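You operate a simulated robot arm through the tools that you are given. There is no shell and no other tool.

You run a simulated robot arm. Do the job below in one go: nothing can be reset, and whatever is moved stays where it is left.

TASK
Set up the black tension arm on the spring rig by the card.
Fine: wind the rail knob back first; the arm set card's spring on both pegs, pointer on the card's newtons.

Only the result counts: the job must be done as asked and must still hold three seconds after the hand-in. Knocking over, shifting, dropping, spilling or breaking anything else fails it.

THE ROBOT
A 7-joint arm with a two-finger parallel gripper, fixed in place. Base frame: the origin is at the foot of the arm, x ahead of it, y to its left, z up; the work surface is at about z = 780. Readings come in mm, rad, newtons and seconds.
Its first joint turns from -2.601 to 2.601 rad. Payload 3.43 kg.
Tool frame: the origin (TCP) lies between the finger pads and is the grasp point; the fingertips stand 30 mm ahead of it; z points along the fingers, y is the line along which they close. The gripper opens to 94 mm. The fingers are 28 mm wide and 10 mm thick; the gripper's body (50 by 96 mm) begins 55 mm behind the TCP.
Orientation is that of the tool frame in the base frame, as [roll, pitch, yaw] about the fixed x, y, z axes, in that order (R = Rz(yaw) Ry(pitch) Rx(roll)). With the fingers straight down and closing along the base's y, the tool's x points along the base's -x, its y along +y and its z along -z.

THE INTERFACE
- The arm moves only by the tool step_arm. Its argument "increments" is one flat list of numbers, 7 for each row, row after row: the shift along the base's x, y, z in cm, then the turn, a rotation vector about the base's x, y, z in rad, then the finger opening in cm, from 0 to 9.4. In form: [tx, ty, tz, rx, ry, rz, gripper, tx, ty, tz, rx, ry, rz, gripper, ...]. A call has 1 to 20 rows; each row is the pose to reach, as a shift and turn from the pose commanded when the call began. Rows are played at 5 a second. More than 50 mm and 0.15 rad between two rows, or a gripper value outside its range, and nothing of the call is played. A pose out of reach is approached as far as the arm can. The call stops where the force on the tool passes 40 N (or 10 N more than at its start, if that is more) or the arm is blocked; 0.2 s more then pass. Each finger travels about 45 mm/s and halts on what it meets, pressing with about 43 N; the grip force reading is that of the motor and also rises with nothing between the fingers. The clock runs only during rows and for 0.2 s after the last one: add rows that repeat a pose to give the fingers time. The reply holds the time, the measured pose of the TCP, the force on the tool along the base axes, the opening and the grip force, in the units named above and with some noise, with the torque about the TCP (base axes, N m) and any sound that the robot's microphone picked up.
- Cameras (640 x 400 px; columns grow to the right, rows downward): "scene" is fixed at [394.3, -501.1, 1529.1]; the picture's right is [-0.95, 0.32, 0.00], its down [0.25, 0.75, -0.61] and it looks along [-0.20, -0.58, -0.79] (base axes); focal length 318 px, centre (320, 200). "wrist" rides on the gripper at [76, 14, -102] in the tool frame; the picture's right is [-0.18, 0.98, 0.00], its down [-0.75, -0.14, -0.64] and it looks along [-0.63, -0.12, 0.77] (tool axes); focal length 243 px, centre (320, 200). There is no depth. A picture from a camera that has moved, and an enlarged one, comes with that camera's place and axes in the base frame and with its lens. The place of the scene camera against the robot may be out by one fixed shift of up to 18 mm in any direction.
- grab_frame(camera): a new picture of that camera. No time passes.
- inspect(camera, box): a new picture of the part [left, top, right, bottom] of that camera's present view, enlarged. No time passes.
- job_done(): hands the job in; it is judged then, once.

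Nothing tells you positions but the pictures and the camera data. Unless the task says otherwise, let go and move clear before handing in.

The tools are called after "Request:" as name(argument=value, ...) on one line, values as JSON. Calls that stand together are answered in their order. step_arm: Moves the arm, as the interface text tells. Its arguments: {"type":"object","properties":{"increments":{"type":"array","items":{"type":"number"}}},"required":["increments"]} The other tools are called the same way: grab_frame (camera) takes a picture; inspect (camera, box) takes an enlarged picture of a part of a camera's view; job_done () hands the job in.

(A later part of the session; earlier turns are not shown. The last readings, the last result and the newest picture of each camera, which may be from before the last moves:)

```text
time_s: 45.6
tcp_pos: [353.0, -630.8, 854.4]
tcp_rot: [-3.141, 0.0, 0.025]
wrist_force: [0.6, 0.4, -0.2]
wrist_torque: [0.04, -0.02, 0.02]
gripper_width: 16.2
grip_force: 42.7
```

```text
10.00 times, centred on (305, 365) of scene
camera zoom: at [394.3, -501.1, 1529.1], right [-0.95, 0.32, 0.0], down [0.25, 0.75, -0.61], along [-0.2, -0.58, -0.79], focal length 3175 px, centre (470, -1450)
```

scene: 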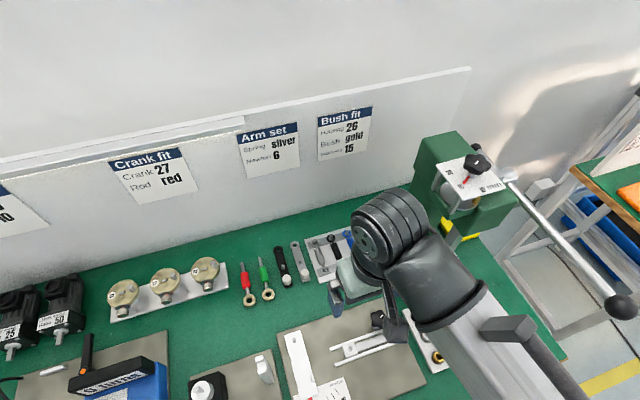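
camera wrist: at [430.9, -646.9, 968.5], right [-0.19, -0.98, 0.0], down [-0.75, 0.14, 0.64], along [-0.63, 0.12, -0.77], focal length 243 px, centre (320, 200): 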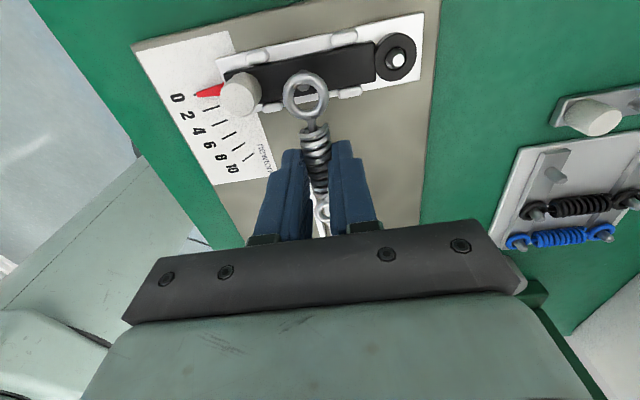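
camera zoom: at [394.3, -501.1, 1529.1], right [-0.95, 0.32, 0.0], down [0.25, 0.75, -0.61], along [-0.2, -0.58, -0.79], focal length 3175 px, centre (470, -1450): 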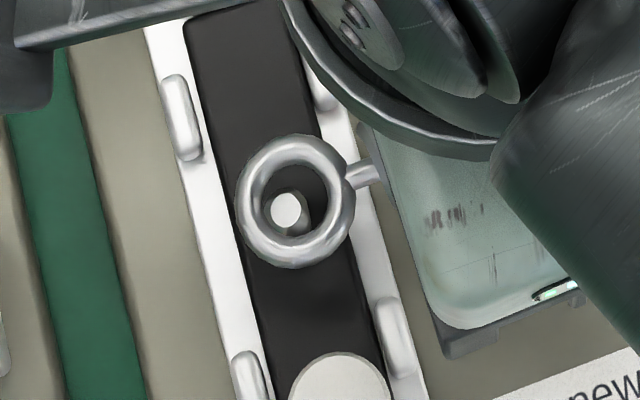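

Both eyes look roughly over their pegs; the scene view suggests a slight +x shift for the arm end. I'll shift 0.7 mm and lower about 7 mm.

Request:
step_arm(increments=[0.07, 0, -0.3, 0, 0, 0, 1.0, 0.07, 0, -0.7, 0, 0, 0, 1.0])

Request:
inspect(camera="wrist", box=[270, 60, 350, 110])

Request:
inspect(camera="wrist", box=[280, 170, 360, 240])

Request:
inspect(camera="scene", box=[285, 345, 325, 385])

```text
time_s: 46.2
tcp_pos: [354.9, -632.1, 847.8]
tcp_rot: [-3.14, 0.0, 0.025]
wrist_force: [0.5, -0.2, -0.7]
wrist_torque: [-0.02, 0.01, -0.02]
gripper_width: 16.1
grip_force: 43.0
```

```text
8.00 times, centred on (310, 85) of wrist
camera zoom: at [431.5, -643.1, 949.8], right [-0.16, -0.99, 0.0], down [-0.76, 0.12, 0.64], along [-0.63, 0.1, -0.77], focal length 1941 px, centre (400, 1120)
```

zoom: 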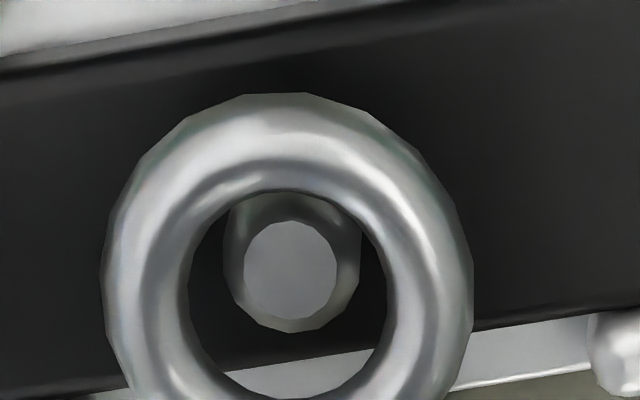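

```text
5.71 times, centred on (320, 205) of wrist
camera zoom: at [431.5, -643.1, 949.8], right [-0.16, -0.99, 0.0], down [-0.76, 0.12, 0.64], along [-0.63, 0.1, -0.77], focal length 1386 px, centre (320, 171)
```

zoom: 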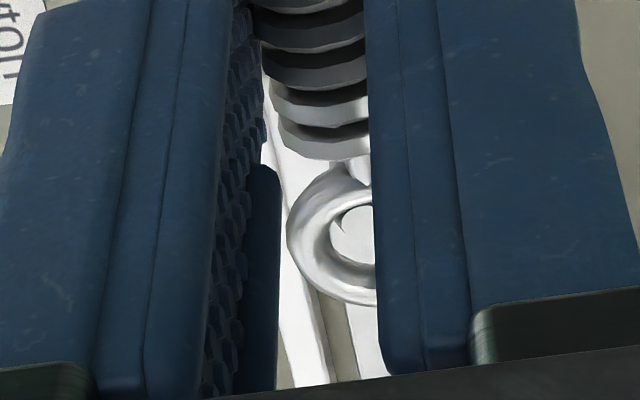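

```text
10.00 times, centred on (305, 365) of scene
camera zoom: at [394.3, -501.1, 1529.1], right [-0.95, 0.32, 0.0], down [0.25, 0.75, -0.61], along [-0.2, -0.58, -0.79], focal length 3175 px, centre (470, -1450)
```

zoom: 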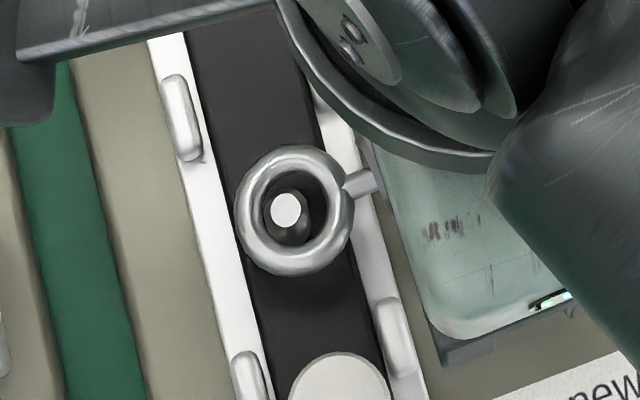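

Request:
inspect(camera="wrist", box=[310, 190, 334, 230])

```text
10.00 times, centred on (322, 210) of wrist
camera zoom: at [431.5, -643.1, 949.8], right [-0.16, -0.99, 0.0], down [-0.76, 0.12, 0.64], along [-0.63, 0.1, -0.77], focal length 2426 px, centre (300, 100)
```

zoom: 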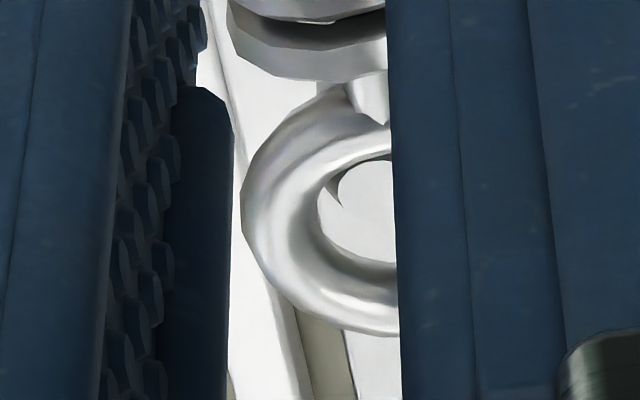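

The arm end lines up; the slider end is harder to judge. I'll lower 3 mm more and look again.

Request:
step_arm(increments=[0, 0, -0.3, 0, 0, 0, 1.0, 0, 0, -0.3, 0, 0, 0, 1.0])

Request:
inspect(camera="wrist", box=[270, 60, 350, 110])

Request:
inspect(camera="wrist", box=[310, 190, 334, 230])

Request:
inspect(camera="scene", box=[285, 345, 325, 385])

```text
time_s: 46.8
tcp_pos: [353.5, -630.2, 844.9]
tcp_rot: [-3.138, -0.001, 0.025]
wrist_force: [0.2, 0.3, 0.8]
wrist_torque: [0.04, 0.02, -0.05]
gripper_width: 16.5
grip_force: 43.6
```

```text
8.00 times, centred on (310, 85) of wrist
camera zoom: at [431.3, -643.6, 947.3], right [-0.16, -0.99, 0.0], down [-0.76, 0.12, 0.64], along [-0.63, 0.1, -0.77], focal length 1941 px, centre (400, 1120)
```

zoom: 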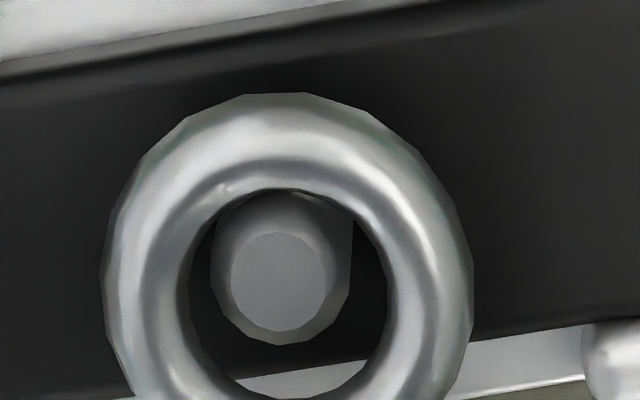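

```text
10.00 times, centred on (322, 210) of wrist
camera zoom: at [431.3, -643.6, 947.3], right [-0.16, -0.99, 0.0], down [-0.76, 0.12, 0.64], along [-0.63, 0.1, -0.77], focal length 2426 px, centre (300, 100)
```

zoom: 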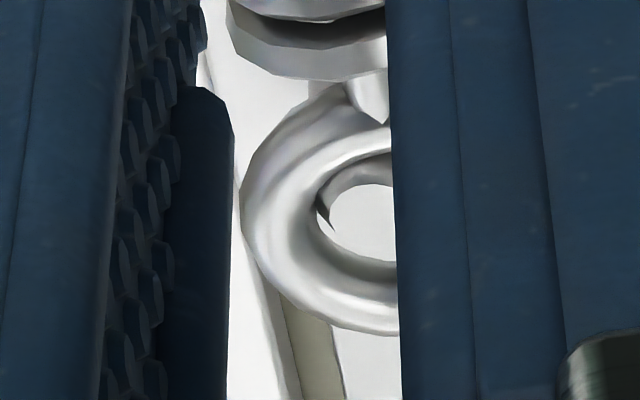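

```text
10.00 times, centred on (305, 365) of scene
camera zoom: at [394.3, -501.1, 1529.1], right [-0.95, 0.32, 0.0], down [0.25, 0.75, -0.61], along [-0.2, -0.58, -0.79], focal length 3175 px, centre (470, -1450)
```

zoom: 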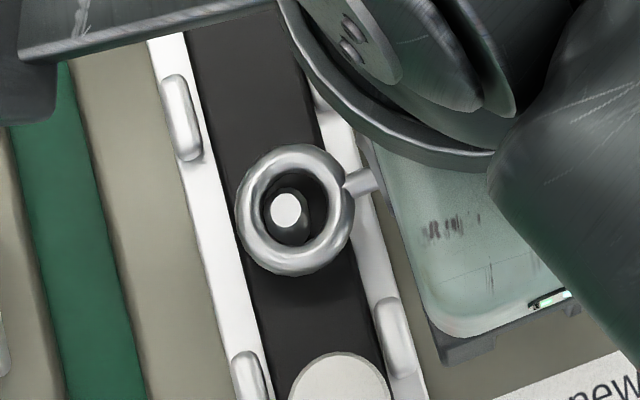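

Working it through, both pegs are about 81 mm apart at the same height, and the eyes are level with the peg tops. The slider-end eye is about 2 mm off in y. I'll lift 3 mm, rotate back by 0.03 rad with a small y shift, and lower again.

Request:
step_arm(increments=[0, 0, 0.35, 0, 0, 0, 1.0, 0.03, 0.12, 0.35, 0, 0, -0.03, 1.0, 0.03, 0.12, 0, 0, 0, -0.03, 1.0])

Request:
inspect(camera="wrist", box=[270, 60, 350, 110])

Request:
inspect(camera="wrist", box=[310, 190, 334, 230])

Request:
inspect(camera="scene", box=[285, 345, 325, 385])

```text
time_s: 47.6
tcp_pos: [355.9, -629.4, 845.4]
tcp_rot: [-3.141, -0.001, -0.005]
wrist_force: [0.4, -0.9, -0.5]
wrist_torque: [0.01, 0.02, -0.01]
gripper_width: 16.5
grip_force: 43.0
```

```text
8.00 times, centred on (310, 85) of wrist
camera zoom: at [431.2, -644.4, 948.0], right [-0.19, -0.98, 0.0], down [-0.75, 0.15, 0.64], along [-0.63, 0.12, -0.77], focal length 1941 px, centre (400, 1120)
```

zoom: 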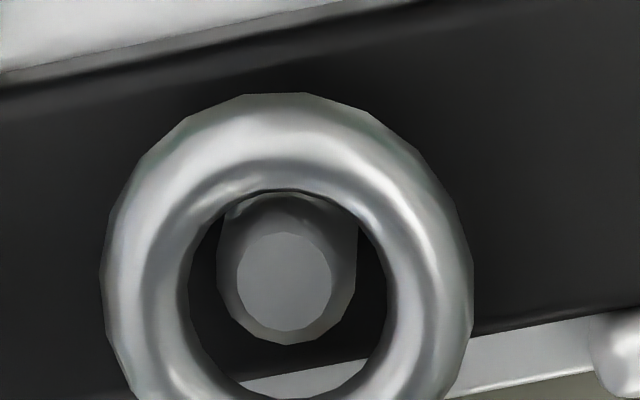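

```text
10.00 times, centred on (322, 210) of wrist
camera zoom: at [431.2, -644.4, 948.0], right [-0.19, -0.98, 0.0], down [-0.75, 0.15, 0.64], along [-0.63, 0.12, -0.77], focal length 2426 px, centre (300, 100)
```

zoom: 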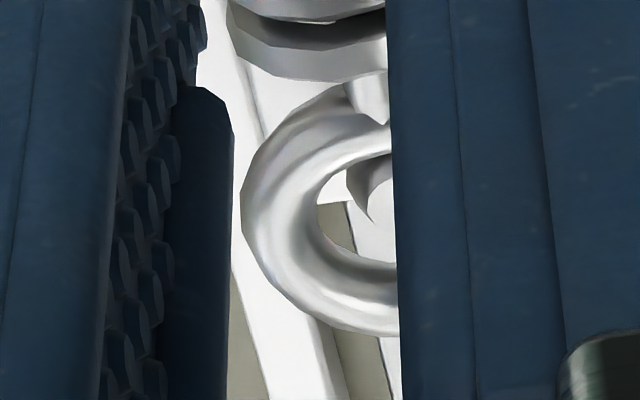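

```text
10.00 times, centred on (305, 365) of scene
camera zoom: at [394.3, -501.1, 1529.1], right [-0.95, 0.32, 0.0], down [0.25, 0.75, -0.61], along [-0.2, -0.58, -0.79], focal length 3175 px, centre (470, -1450)
```

zoom: 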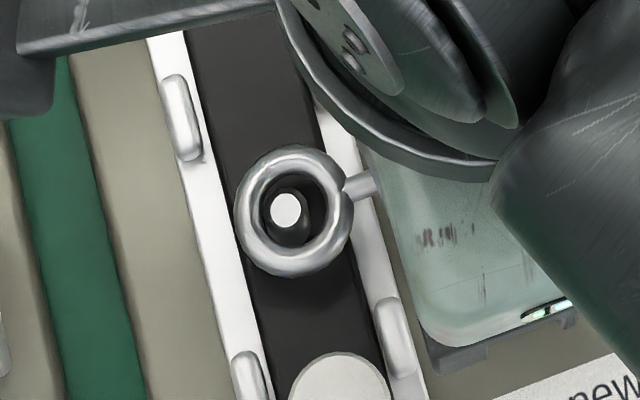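

Both ends look aligned now. I'll lower gently while watching the force.

Request:
step_arm(increments=[0, 0, -0.15, 0, 0, 0, 1.0, 0, 0, -0.3, 0, 0, 0, 1.0, 0, 0, -0.45, 0, 0, 0, 1.0])

Request:
inspect(camera="wrist", box=[270, 60, 350, 110])

Request:
inspect(camera="wrist", box=[310, 190, 334, 230])

Request:
inspect(camera="scene", box=[285, 345, 325, 385])

```text
time_s: 48.4
tcp_pos: [355.5, -631.0, 840.8]
tcp_rot: [3.14, 0.0, -0.005]
wrist_force: [-0.8, 0.2, -0.6]
wrist_torque: [-0.02, 0.0, 0.01]
gripper_width: 16.5
grip_force: 42.7
```

```text
8.00 times, centred on (310, 85) of wrist
camera zoom: at [431.8, -644.5, 943.5], right [-0.19, -0.98, 0.0], down [-0.75, 0.15, 0.64], along [-0.63, 0.12, -0.77], focal length 1941 px, centre (400, 1120)
```

zoom: 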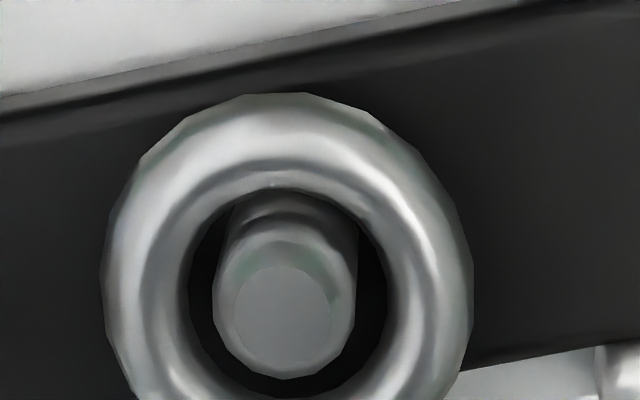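

```text
10.00 times, centred on (322, 210) of wrist
camera zoom: at [431.8, -644.5, 943.5], right [-0.19, -0.98, 0.0], down [-0.75, 0.15, 0.64], along [-0.63, 0.12, -0.77], focal length 2426 px, centre (300, 100)
```

zoom: 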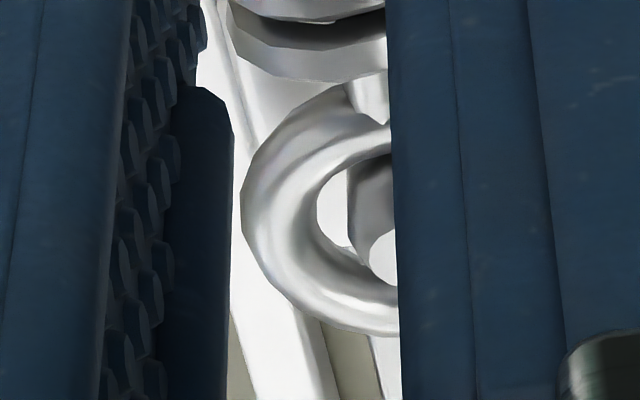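

```text
10.00 times, centred on (305, 365) of scene
camera zoom: at [394.3, -501.1, 1529.1], right [-0.95, 0.32, 0.0], down [0.25, 0.75, -0.61], along [-0.2, -0.58, -0.79], focal length 3175 px, centre (470, -1450)
```

zoom: 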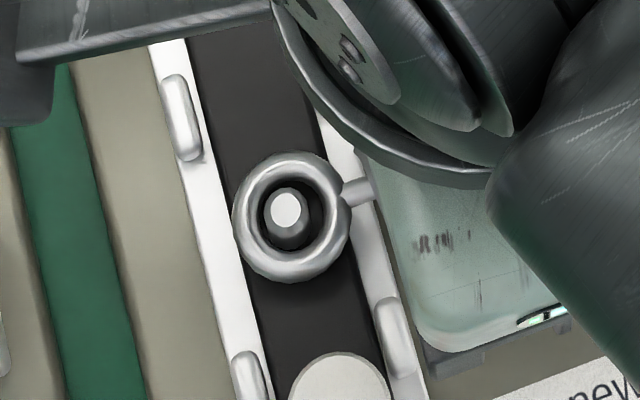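

Both pegs are through the eyes with no force. I'll lower a further 6 mm.

Request:
step_arm(increments=[0, 0, -0.2, 0, 0, 0, 1.0, 0, 0, -0.4, 0, 0, 0, 1.0, 0, 0, -0.6, 0, 0, 0, 1.0])

Request:
inspect(camera="wrist", box=[270, 60, 350, 110])

Request:
inspect(camera="wrist", box=[310, 190, 334, 230])

Request:
inspect(camera="scene", box=[285, 345, 325, 385])

```text
time_s: 49.2
tcp_pos: [355.1, -630.5, 834.6]
tcp_rot: [-3.141, 0.001, -0.006]
wrist_force: [0.7, -0.4, 13.0]
wrist_torque: [0.02, 0.17, -0.01]
gripper_width: 16.3
grip_force: 43.1
```

```text
8.00 times, centred on (310, 85) of wrist
camera zoom: at [431.6, -644.0, 937.8], right [-0.19, -0.98, 0.0], down [-0.75, 0.15, 0.64], along [-0.63, 0.12, -0.77], focal length 1941 px, centre (400, 1120)
```

zoom: 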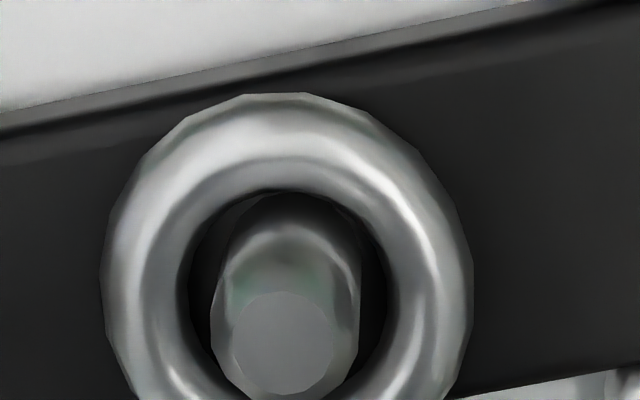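

```text
10.00 times, centred on (322, 210) of wrist
camera zoom: at [431.6, -644.0, 937.8], right [-0.19, -0.98, 0.0], down [-0.75, 0.15, 0.64], along [-0.63, 0.12, -0.77], focal length 2426 px, centre (300, 100)
```

zoom: 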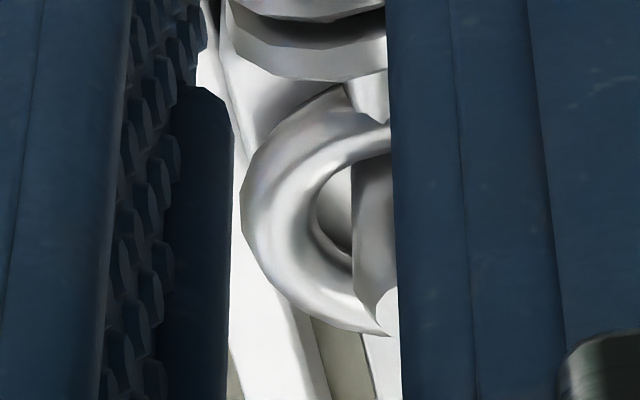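

```text
10.00 times, centred on (305, 365) of scene
camera zoom: at [394.3, -501.1, 1529.1], right [-0.95, 0.32, 0.0], down [0.25, 0.75, -0.61], along [-0.2, -0.58, -0.79], focal length 3175 px, centre (470, -1450)
```

zoom: 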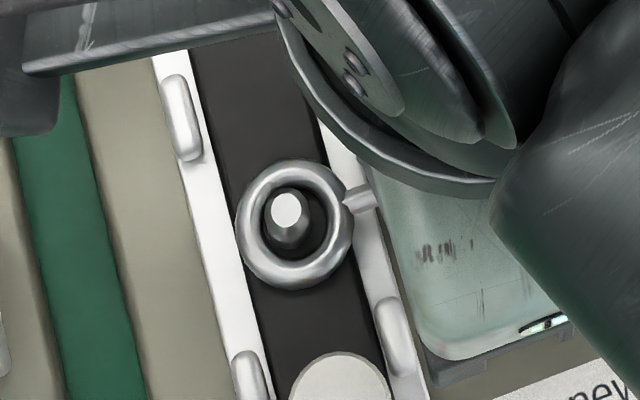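

Both eyes are down on their pegs with light contact. I'll release and rise to check.

Request:
step_arm(increments=[0, 0, 0.05, 0, 0, 0, 1.6, 0, 0, 0.05, 0, 0, 0, 2.4, 0, 0, 0.05, 0, 0, 0, 3.4, 0, 0, 0.05, 0, 0, 0, 3.4, 0, 0, 1.5, 0, 0, 0, 3.4, 0, 0, 4, 0, 0, 0, 3.4, 0, 0, 8, 0, 0, 0, 3.4, 0, 0, 12, 0, 0, 0, 3.4])

Request:
grab_frame(camera="wrist")

Request:
inspect(camera="wrist", box=[220, 60, 430, 220])

```text
time_s: 51.0
tcp_pos: [355.2, -630.5, 953.8]
tcp_rot: [-3.139, 0.001, -0.004]
wrist_force: [0.5, 0.2, 0.1]
wrist_torque: [0.02, -0.01, 0.02]
gripper_width: 34.0
grip_force: 0.0
```

```text
taken
camera wrist: at [431.6, -644.9, 1056.4], right [-0.19, -0.98, 0.0], down [-0.75, 0.14, 0.64], along [-0.63, 0.12, -0.77], focal length 243 px, centre (320, 200)
```

wrist: 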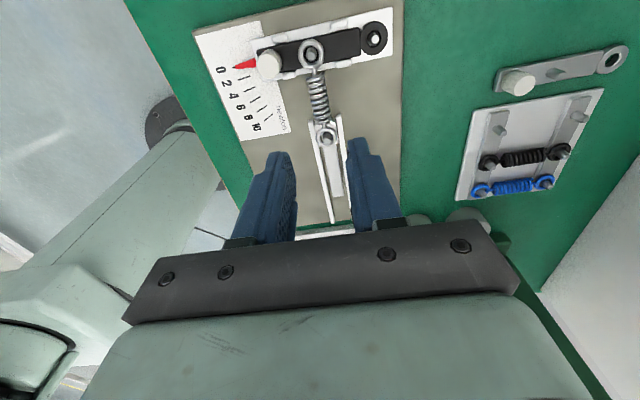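

```text
2.50 times, centred on (325, 140) of wrist
camera zoom: at [431.6, -644.9, 1056.4], right [-0.19, -0.98, 0.0], down [-0.75, 0.14, 0.64], along [-0.63, 0.12, -0.77], focal length 606 px, centre (308, 350)
```

zoom: 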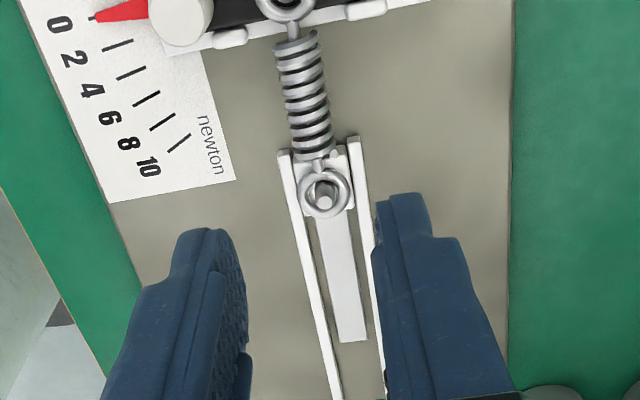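

The silver spring sits on both pegs and the pointer is still at 0. Now back to the rail knob to tension it: I'll move above the knob with yaw about −0.5.

Request:
step_arm(increments=[-3.5, -0.7, 0, 0, 0, -0.1, 4.8, -7, -1.4, 0, 0, 0, -0.2, 4.8, -10.5, -2.2, 0, 0, 0, -0.3, 4.8, -14.08, -2.94, 0, 0, 0, -0.4, 4.8, -14.08, -2.94, -3.5, 0, 0, -0.5, 4.8, -14.08, -2.94, -7, 0, 0, -0.5, 4.8])

Request:
grab_frame(camera="wrist")

Request:
inspect(camera="wrist", box=[220, 60, 430, 190])

Request:
inspect(camera="scene", box=[260, 300, 420, 400])

```text
time_s: 52.4
tcp_pos: [215.1, -658.2, 883.4]
tcp_rot: [-3.141, 0.0, -0.509]
wrist_force: [-0.2, 0.4, 0.7]
wrist_torque: [0.0, 0.03, -0.01]
gripper_width: 48.1
grip_force: 0.0
```

```text
taken
camera wrist: at [274.9, -708.5, 985.9], right [-0.64, -0.77, 0.0], down [-0.59, 0.49, 0.64], along [-0.49, 0.41, -0.77], focal length 243 px, centre (320, 200)
```

wrist: 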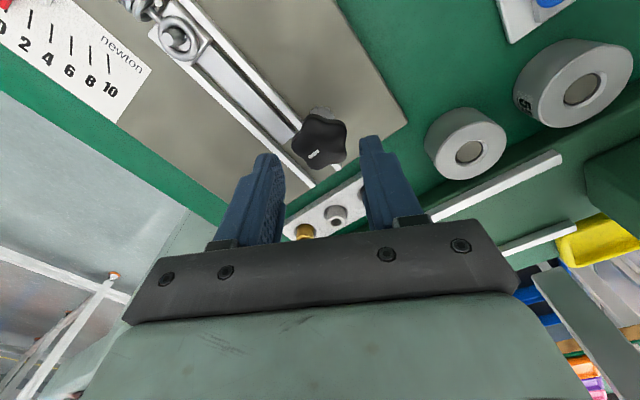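

```text
3.05 times, centred on (325, 125) of wrist
camera zoom: at [274.9, -708.5, 985.9], right [-0.64, -0.77, 0.0], down [-0.59, 0.49, 0.64], along [-0.49, 0.41, -0.77], focal length 739 px, centre (305, 429)
```

zoom: 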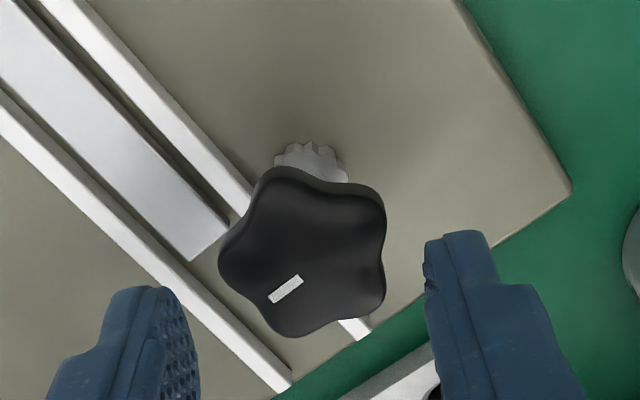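

```text
4.00 times, centred on (340, 350) of scene
camera zoom: at [394.3, -501.1, 1529.1], right [-0.95, 0.32, 0.0], down [0.25, 0.75, -0.61], along [-0.2, -0.58, -0.79], focal length 1270 px, centre (240, -400)
```

zoom: 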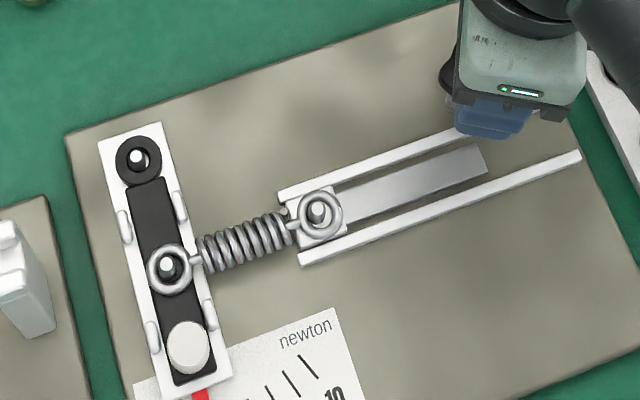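

The spring and arm look right from the scene camera. I'll turn a little so the fingers meet the knob's lobes symmetrically, lower to z ≈ 843 and grip.

Request:
step_arm(increments=[0, 0, 0, 0, 0, -0.1, 4.8, 0, 0, 0, 0, 0, -0.21, 4.8, 0, 0, -2, 0, 0, -0.21, 4.8, 0, 0, -4, 0, 0, -0.21, 4.8, 0, 0, -4, 0, 0, -0.21, 4.8])

Request:
inspect(camera="wrist", box=[200, 80, 440, 230])

```text
time_s: 53.6
tcp_pos: [214.0, -659.7, 843.5]
tcp_rot: [-3.141, -0.001, -0.716]
wrist_force: [-0.9, 1.0, -0.7]
wrist_torque: [0.0, -0.02, 0.01]
gripper_width: 48.1
grip_force: 0.1
```

```text
2.67 times, centred on (320, 155) of wrist
camera zoom: at [262.7, -719.4, 946.5], right [-0.78, -0.62, 0.0], down [-0.48, 0.6, 0.64], along [-0.4, 0.5, -0.77], focal length 647 px, centre (320, 320)
```

zoom: 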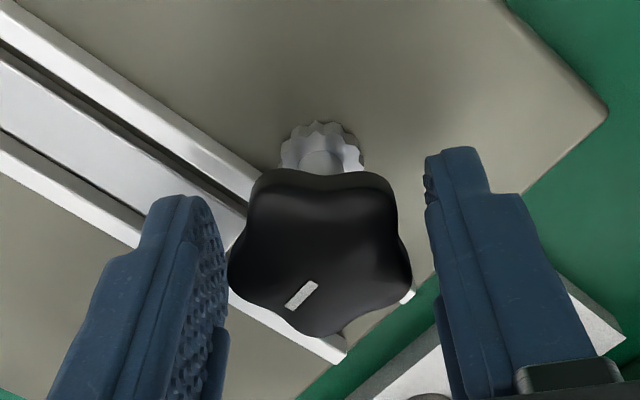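

The knob is centred and its lobes are symmetric. I'll close.

Request:
step_arm(increments=[0, 0, 0, 0, 0, 0, 3.8, 0, 0, 0, 0, 0, 0, 2.8, 0, 0, 0, 0, 0, 0, 2.5, 0, 0, 0, 0, 0, 0, 2.5])

Request:
inspect(camera="wrist", box=[200, 80, 440, 230])

```text
time_s: 54.6
tcp_pos: [213.0, -660.0, 843.7]
tcp_rot: [3.141, 0.0, -0.715]
wrist_force: [-2.4, -9.2, -1.7]
wrist_torque: [-0.27, -0.05, -0.07]
gripper_width: 36.5
grip_force: 45.5
```

```text
2.67 times, centred on (320, 155) of wrist
camera zoom: at [262.7, -720.2, 946.5], right [-0.78, -0.62, 0.0], down [-0.48, 0.6, 0.64], along [-0.4, 0.5, -0.77], focal length 647 px, centre (320, 320)
```

zoom: 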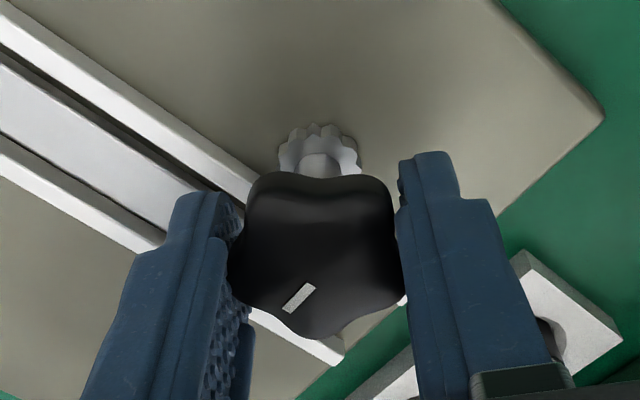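

Gripped. I'll turn counter-clockwise in small steps and check the pointer.

Request:
step_arm(increments=[0, 0, 0, 0, 0, 0.1, 2.5, 0, 0, 0, 0, 0, 0.2, 2.5, 0, 0, 0, 0, 0, 0.3, 2.5, 0, 0, 0, 0, 0, 0.4, 2.5, 0, 0, 0, 0, 0, 0.5, 2.5, 0, 0, 0, 0, 0, 0.6, 2.5])

Request:
grab_frame(camera="wrist")

Request:
inspect(camera="scene", box=[260, 300, 420, 400])

```text
time_s: 56.0
tcp_pos: [212.7, -660.3, 843.9]
tcp_rot: [3.141, 0.0, -0.116]
wrist_force: [-9.4, -24.3, 13.3]
wrist_torque: [0.18, -0.57, -0.23]
gripper_width: 36.4
grip_force: 45.3
```

```text
taken
camera wrist: at [288.5, -683.1, 946.5], right [-0.3, -0.96, 0.0], down [-0.73, 0.23, 0.64], along [-0.61, 0.19, -0.77], focal length 243 px, centre (320, 200)
```

wrist: 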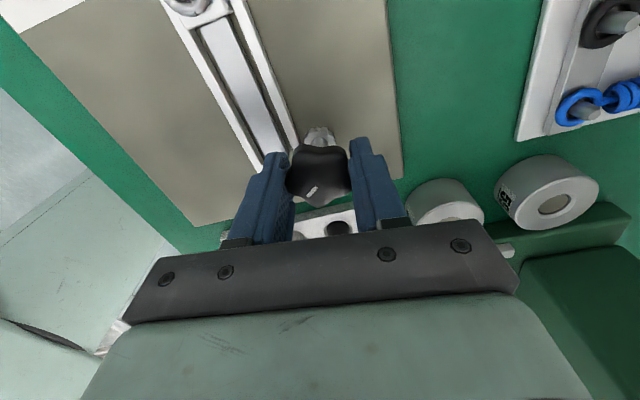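

```text
4.00 times, centred on (340, 350) of scene
camera zoom: at [394.3, -501.1, 1529.1], right [-0.95, 0.32, 0.0], down [0.25, 0.75, -0.61], along [-0.2, -0.58, -0.79], focal length 1270 px, centre (240, -400)
```

zoom: 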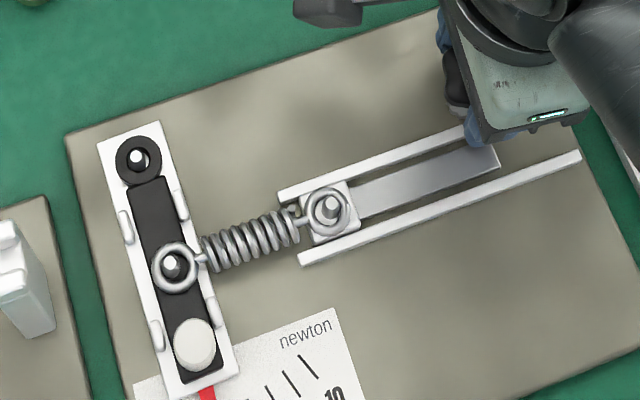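

The slider is moving away and the spring has begun to pull the pointer. I'll keep turning counter-clockwise and ease the side load a little.

Request:
step_arm(increments=[-0.04, -0.1, 0, 0, 0, 0, 2.5, -0.08, -0.18, 0, 0, 0, 0.1, 2.5, -0.08, -0.18, 0, 0, 0, 0.2, 2.5, -0.08, -0.18, 0, 0, 0, 0.3, 2.5, -0.08, -0.18, 0, 0, 0, 0.4, 2.5, -0.08, -0.18, 0, 0, 0, 0.5, 2.5])

Request:
inspect(camera="scene", box=[260, 300, 420, 400])

Request:
grab_frame(camera="wrist")

```text
time_s: 57.4
tcp_pos: [212.8, -661.3, 842.9]
tcp_rot: [-3.142, -0.002, 0.387]
wrist_force: [10.2, -19.3, -4.6]
wrist_torque: [-0.09, 0.74, -0.22]
gripper_width: 36.7
grip_force: 45.1
```

```text
4.00 times, centred on (340, 350) of scene
camera zoom: at [394.3, -501.1, 1529.1], right [-0.95, 0.32, 0.0], down [0.25, 0.75, -0.61], along [-0.2, -0.58, -0.79], focal length 1270 px, centre (240, -400)
```

zoom: 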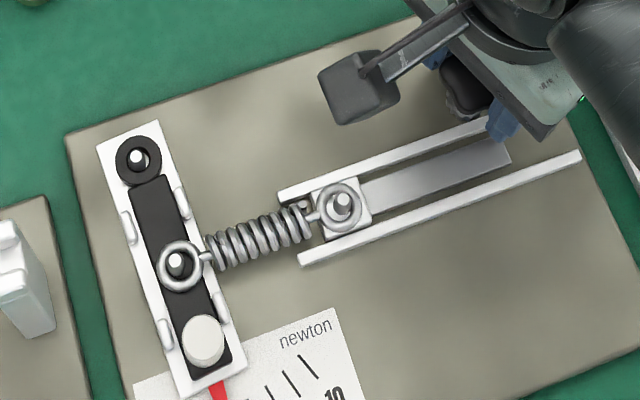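

```text
taken
camera wrist: at [290.4, -645.6, 946.6], right [0.2, -0.98, 0.0], down [-0.75, -0.15, 0.64], along [-0.63, -0.13, -0.77], focal length 243 px, centre (320, 200)
```

wrist: 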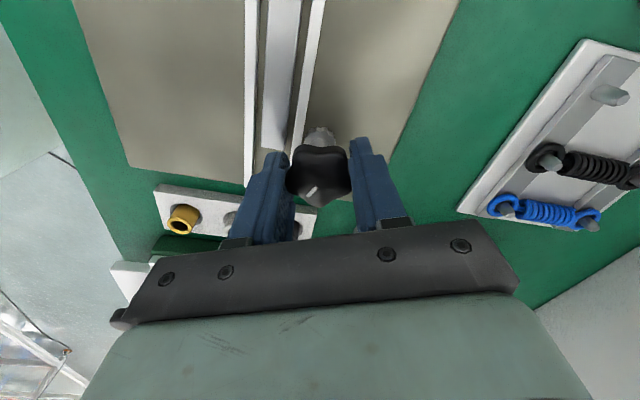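

The pointer is at roughly 2.4 N by the lever angle, at about 1.7 N per half radian. I'll continue another 0.6 rad.

Request:
step_arm(increments=[0.04, -0.08, 0, 0, 0, 0, 2.5, 0.08, -0.12, 0, 0, 0, 0.1, 2.5, 0.08, -0.12, 0, 0, 0, 0.2, 2.5, 0.08, -0.12, 0, 0, 0, 0.3, 2.5, 0.08, -0.12, 0, 0, 0, 0.4, 2.5, 0.08, -0.12, 0, 0, 0, 0.5, 2.5, 0.08, -0.12, 0, 0, 0, 0.6, 2.5])

Request:
inspect(camera="scene", box=[260, 300, 420, 400])

Request:
grab_frame(camera="wrist")

```text
time_s: 59.0
tcp_pos: [214.7, -661.7, 844.1]
tcp_rot: [-3.14, -0.001, 0.987]
wrist_force: [3.3, -9.1, -0.9]
wrist_torque: [0.41, 0.34, -0.26]
gripper_width: 36.8
grip_force: 45.1
```

```text
4.00 times, centred on (340, 350) of scene
camera zoom: at [394.3, -501.1, 1529.1], right [-0.95, 0.32, 0.0], down [0.25, 0.75, -0.61], along [-0.2, -0.58, -0.79], focal length 1270 px, centre (240, -400)
```

zoom: 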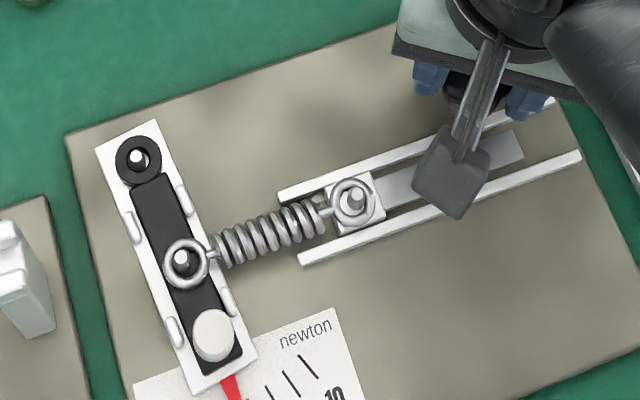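

```text
taken
camera wrist: at [269.4, -606.1, 946.5], right [0.72, -0.7, 0.0], down [-0.53, -0.55, 0.64], along [-0.45, -0.46, -0.77], focal length 243 px, centre (320, 200)
```

wrist: 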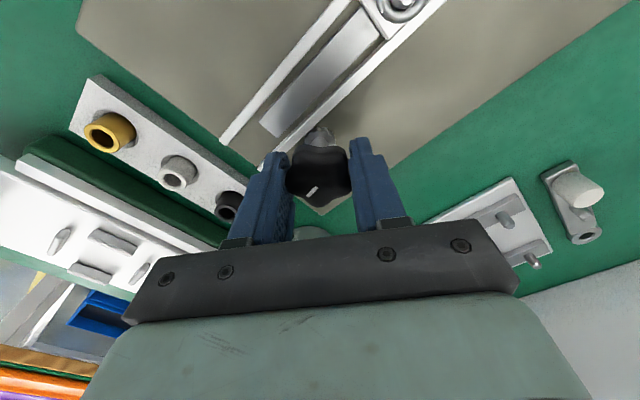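

Request:
inspect(camera="scene", box=[290, 360, 354, 400])

Request:
inspect(camera="wrist", box=[200, 80, 440, 230])

```text
10.00 times, centred on (322, 380) of scene
camera zoom: at [394.3, -501.1, 1529.1], right [-0.95, 0.32, 0.0], down [0.25, 0.75, -0.61], along [-0.2, -0.58, -0.79], focal length 3175 px, centre (300, -1600)
```

zoom: 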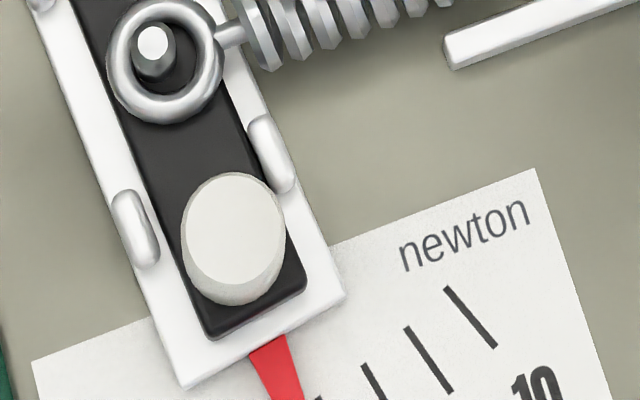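

```text
2.67 times, centred on (320, 155) of wrist
camera zoom: at [269.4, -606.1, 946.5], right [0.72, -0.7, 0.0], down [-0.53, -0.55, 0.64], along [-0.45, -0.46, -0.77], focal length 647 px, centre (320, 320)
```

zoom: 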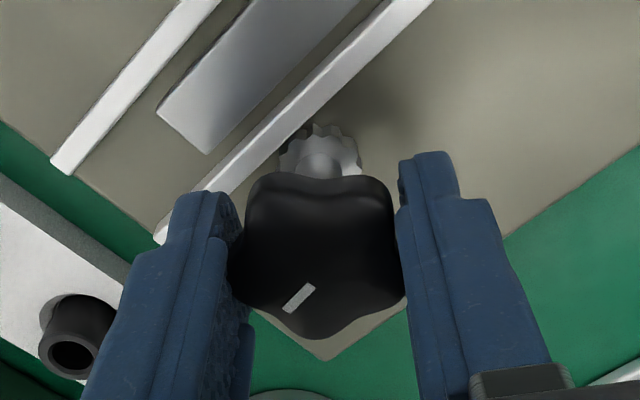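

No slip: the pinion follows the grip, and the pointer is at about 3.3 N. I'll turn another 0.6 rad.

Request:
step_arm(increments=[0, -0.05, 0, 0, 0, 0.1, 2.5, 0, -0.05, 0, 0, 0, 0.2, 2.5, 0, -0.05, 0, 0, 0, 0.3, 2.5, 0, -0.05, 0, 0, 0, 0.4, 2.5, 0, -0.05, 0, 0, 0, 0.5, 2.5, 0, -0.05, 0, 0, 0, 0.6, 2.5])

Request:
inspect(camera="scene", box=[260, 300, 420, 400])

Request:
inspect(camera="scene", box=[290, 360, 354, 400])

Request:
grab_frame(camera="wrist")

```text
time_s: 60.4
tcp_pos: [214.7, -662.6, 843.8]
tcp_rot: [3.139, 0.001, 1.587]
wrist_force: [21.9, -3.3, 10.2]
wrist_torque: [-0.65, -0.31, -0.26]
gripper_width: 36.7
grip_force: 44.7
```

```text
4.00 times, centred on (340, 350) of scene
camera zoom: at [394.3, -501.1, 1529.1], right [-0.95, 0.32, 0.0], down [0.25, 0.75, -0.61], along [-0.2, -0.58, -0.79], focal length 1270 px, centre (240, -400)
```

zoom: 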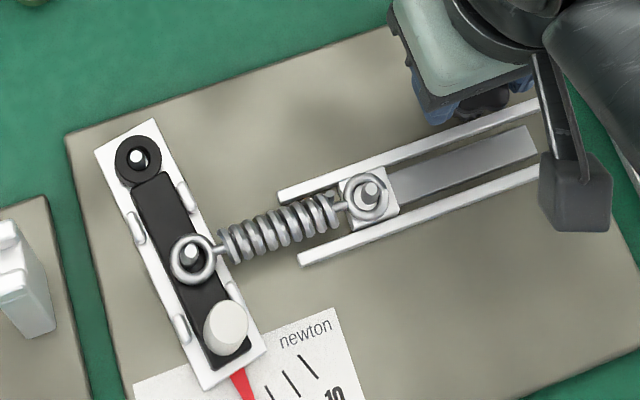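

```text
10.00 times, centred on (322, 380) of scene
camera zoom: at [394.3, -501.1, 1529.1], right [-0.95, 0.32, 0.0], down [0.25, 0.75, -0.61], along [-0.2, -0.58, -0.79], focal length 3175 px, centre (300, -1600)
```

zoom: 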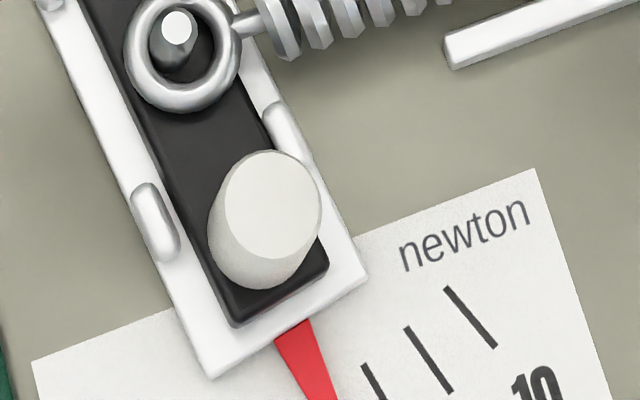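

```text
taken
camera wrist: at [229.1, -585.5, 946.5], right [0.99, -0.17, 0.0], down [-0.13, -0.76, 0.64], along [-0.11, -0.63, -0.77], focal length 243 px, centre (320, 200)
```

wrist: 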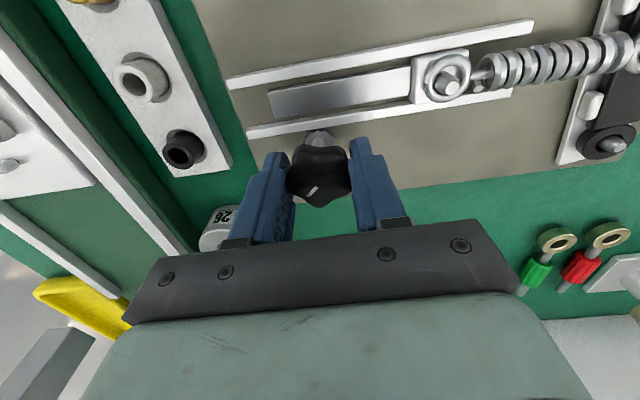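

The pointer is past 4, but the white grip looks tilted, as if the arm might be rolling in the lugs. I'll look closely before going on.

Request:
inspect(camera="scene", box=[276, 325, 340, 400])

Request:
inspect(camera="wrist", box=[540, 0, 640, 170])

Request:
inspect(camera="scene", box=[280, 330, 320, 355])

```text
5.33 times, centred on (308, 362) of scene
camera zoom: at [394.3, -501.1, 1529.1], right [-0.95, 0.32, 0.0], down [0.25, 0.75, -0.61], along [-0.2, -0.58, -0.79], focal length 1693 px, centre (384, -667)
```

zoom: 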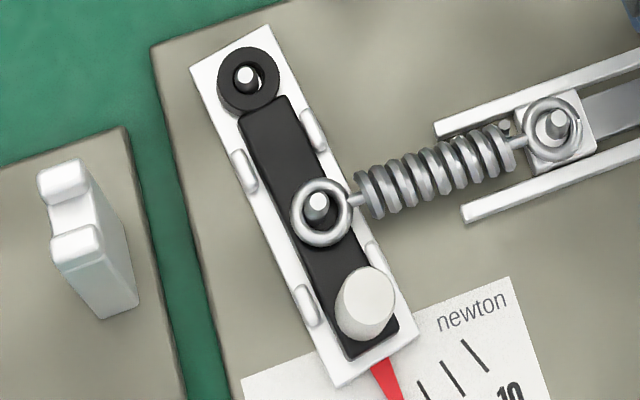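

```text
2.35 times, centred on (590, 85) of wrist
camera zoom: at [229.1, -585.5, 946.5], right [0.99, -0.17, 0.0], down [-0.13, -0.76, 0.64], along [-0.11, -0.63, -0.77], focal length 571 px, centre (-315, 471)
```

zoom: 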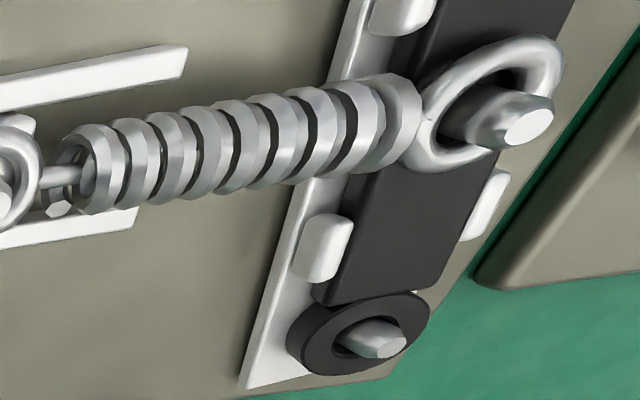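

```text
16.00 times, centred on (300, 342) of scene
camera zoom: at [394.3, -501.1, 1529.1], right [-0.95, 0.32, 0.0], down [0.25, 0.75, -0.61], along [-0.2, -0.58, -0.79], focal length 5080 px, centre (640, -2080)
```

zoom: 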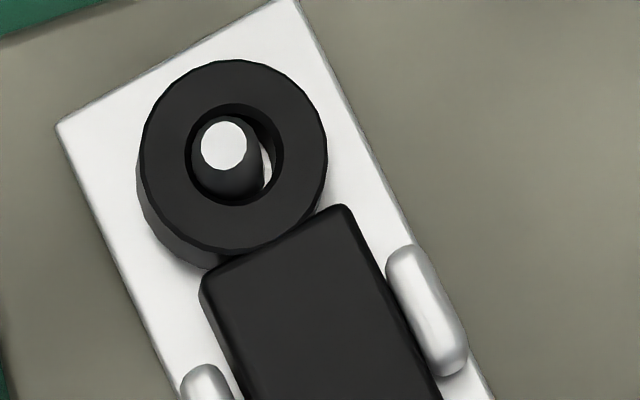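

The arm's grip end and +x edge are lifting out of the lugs, so it may not be fully seated. I'll unwind about 1.2 rad to reduce tension, then look.

Request:
step_arm(increments=[0.1, 0, 0, 0, 0, -0.12, 2.5, 0.1, 0, 0, 0, 0, -0.24, 2.5, 0.1, 0, 0, 0, 0, -0.36, 2.5, 0.1, 0, 0, 0, 0, -0.48, 2.5, 0.1, 0, 0, 0, 0, -0.6, 2.5, 0.08, 0, 0, 0, 0, -0.72, 2.5, 0.05, 0, 0, 0, 0, -0.84, 2.5, 0, 0, 0, 0, 0, -0.96, 2.5, 0, 0, 0, 0, 0, -1.08, 2.5, 0, 0, 0, 0, 0, -1.2, 2.5])

Request:
inspect(camera="scene", box=[276, 325, 340, 400])

Request:
inspect(camera="scene", box=[290, 360, 354, 400])

```text
time_s: 62.6
tcp_pos: [213.7, -661.6, 844.2]
tcp_rot: [-3.138, 0.0, 0.382]
wrist_force: [5.3, 17.4, -4.0]
wrist_torque: [0.51, -0.43, 0.17]
gripper_width: 36.6
grip_force: 45.0
```

```text
5.33 times, centred on (308, 362) of scene
camera zoom: at [394.3, -501.1, 1529.1], right [-0.95, 0.32, 0.0], down [0.25, 0.75, -0.61], along [-0.2, -0.58, -0.79], focal length 1693 px, centre (384, -667)
```

zoom: 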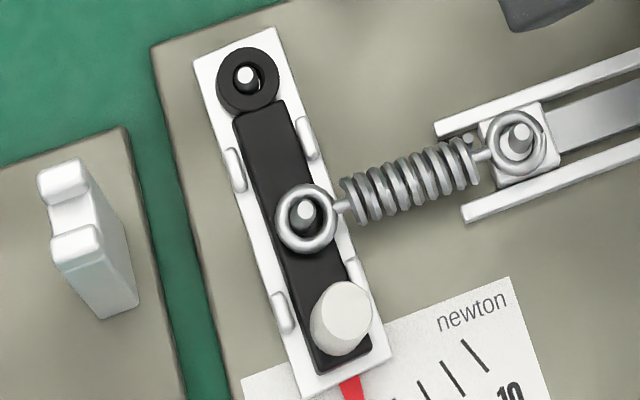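

```text
10.00 times, centred on (322, 380) of scene
camera zoom: at [394.3, -501.1, 1529.1], right [-0.95, 0.32, 0.0], down [0.25, 0.75, -0.61], along [-0.2, -0.58, -0.79], focal length 3175 px, centre (300, -1600)
```

zoom: 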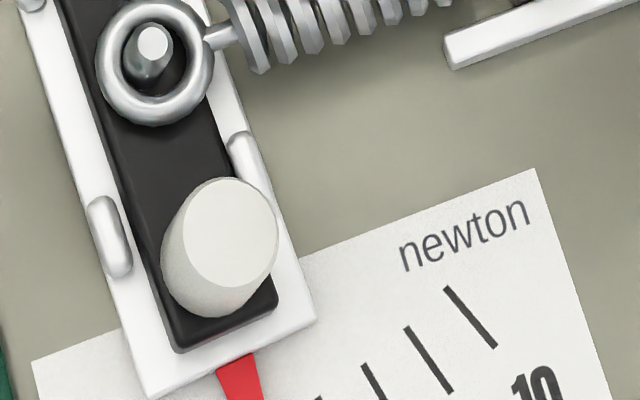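

The arm stays tilted even at lower tension. I'll unwind completely, then release and look closely at how it sits.

Request:
step_arm(increments=[0, 0.1, 0, 0, 0, -0.12, 2.5, 0, 0.1, 0, 0, 0, -0.24, 2.5, 0, 0.12, 0, 0, 0, -0.36, 2.5, 0, 0.15, 0, 0, 0, -0.48, 2.5, 0, 0.15, 0, 0, 0, -0.6, 2.5, 0, 0.15, 0, 0, 0, -0.72, 2.5, 0, 0.15, 0, 0, 0, -0.84, 2.5, 0, 0.15, 0, 0, 0, -0.96, 2.5, 0, 0.15, 0, 0, 0, -1.06, 2.5])

Request:
inspect(camera="scene", box=[276, 325, 340, 400])

Request:
inspect(camera="wrist", box=[200, 80, 440, 230])

```text
time_s: 64.6
tcp_pos: [213.4, -659.5, 843.6]
tcp_rot: [-3.141, 0.002, -0.676]
wrist_force: [2.5, 18.2, -7.7]
wrist_torque: [0.09, 0.83, 0.16]
gripper_width: 36.6
grip_force: 44.6
```

```text
5.33 times, centred on (308, 362) of scene
camera zoom: at [394.3, -501.1, 1529.1], right [-0.95, 0.32, 0.0], down [0.25, 0.75, -0.61], along [-0.2, -0.58, -0.79], focal length 1693 px, centre (384, -667)
```

zoom: 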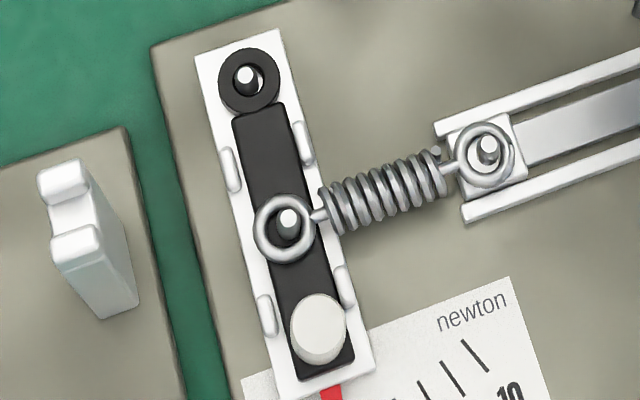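

```text
2.67 times, centred on (320, 155) of wrist
camera zoom: at [265.2, -718.8, 946.4], right [-0.76, -0.65, 0.0], down [-0.5, 0.58, 0.64], along [-0.42, 0.49, -0.77], focal length 647 px, centre (320, 320)
```

zoom: 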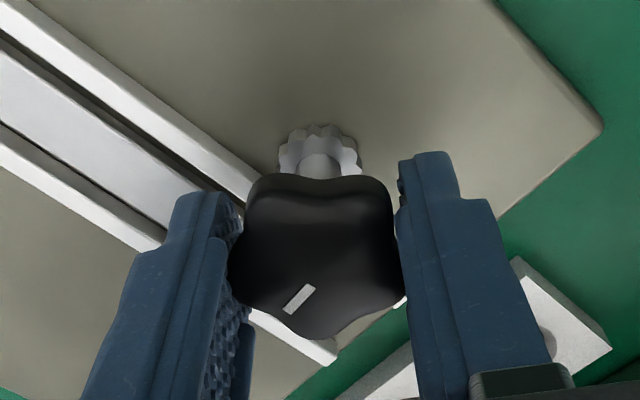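

With slack, the arm dropped back upright between its lugs. I'll release the knob and look at the arm and spring heights from the wrist camera.

Request:
step_arm(increments=[0, 0, 0, 0, 0, 0, 4.8, 0, 0, 0, 0, 0, 0, 4.8, 0, 0, 3, 0, 0, 0.1, 4.8, 3, 0, 6, 0, 0, 0.2, 4.8, 6, 0, 8, 0, 0, 0.3, 4.8, 9, 0, 8, 0, 0, 0.4, 4.8, 12, 1, 8, 0, 0, 0.5, 4.8, 15, 2, 8, 0, 0, 0.6, 4.8, 18, 3, 8, 0, 0, 0.68, 4.8])

Request:
grab_frame(camera="wrist")

Request:
inspect(camera="wrist", box=[220, 20, 440, 160])

```text
time_s: 66.6
tcp_pos: [395.5, -631.3, 925.6]
tcp_rot: [-3.14, 0.002, 0.005]
wrist_force: [-0.2, -0.5, 0.7]
wrist_torque: [-0.01, -0.05, 0.01]
gripper_width: 47.9
grip_force: 0.1
```

```text
taken
camera wrist: at [472.4, -645.6, 1027.6], right [-0.18, -0.98, 0.0], down [-0.75, 0.14, 0.64], along [-0.63, 0.12, -0.77], focal length 243 px, centre (320, 200)
```

wrist: 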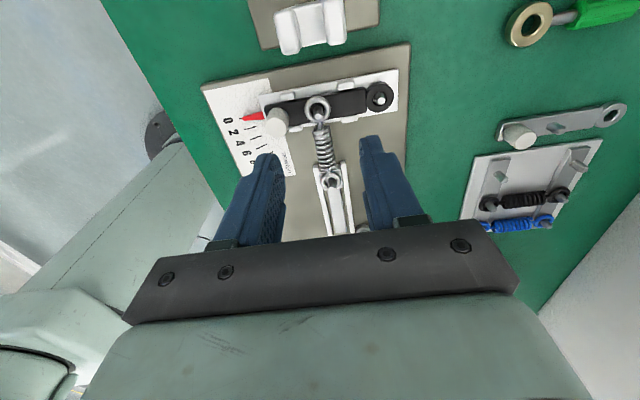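

```text
2.86 times, centred on (330, 90) of wrist
camera zoom: at [472.4, -645.6, 1027.6], right [-0.18, -0.98, 0.0], down [-0.75, 0.14, 0.64], along [-0.63, 0.12, -0.77], focal length 693 px, centre (291, 514)
```

zoom: 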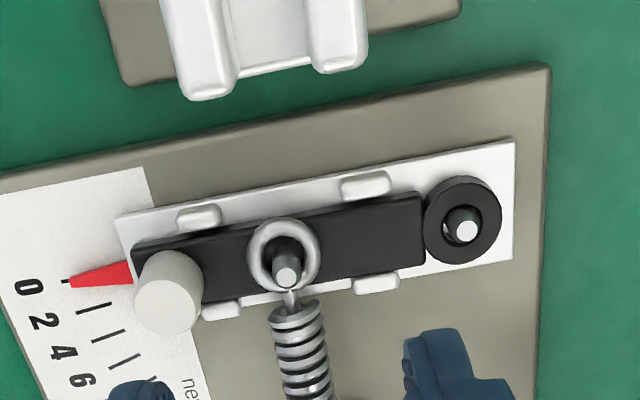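

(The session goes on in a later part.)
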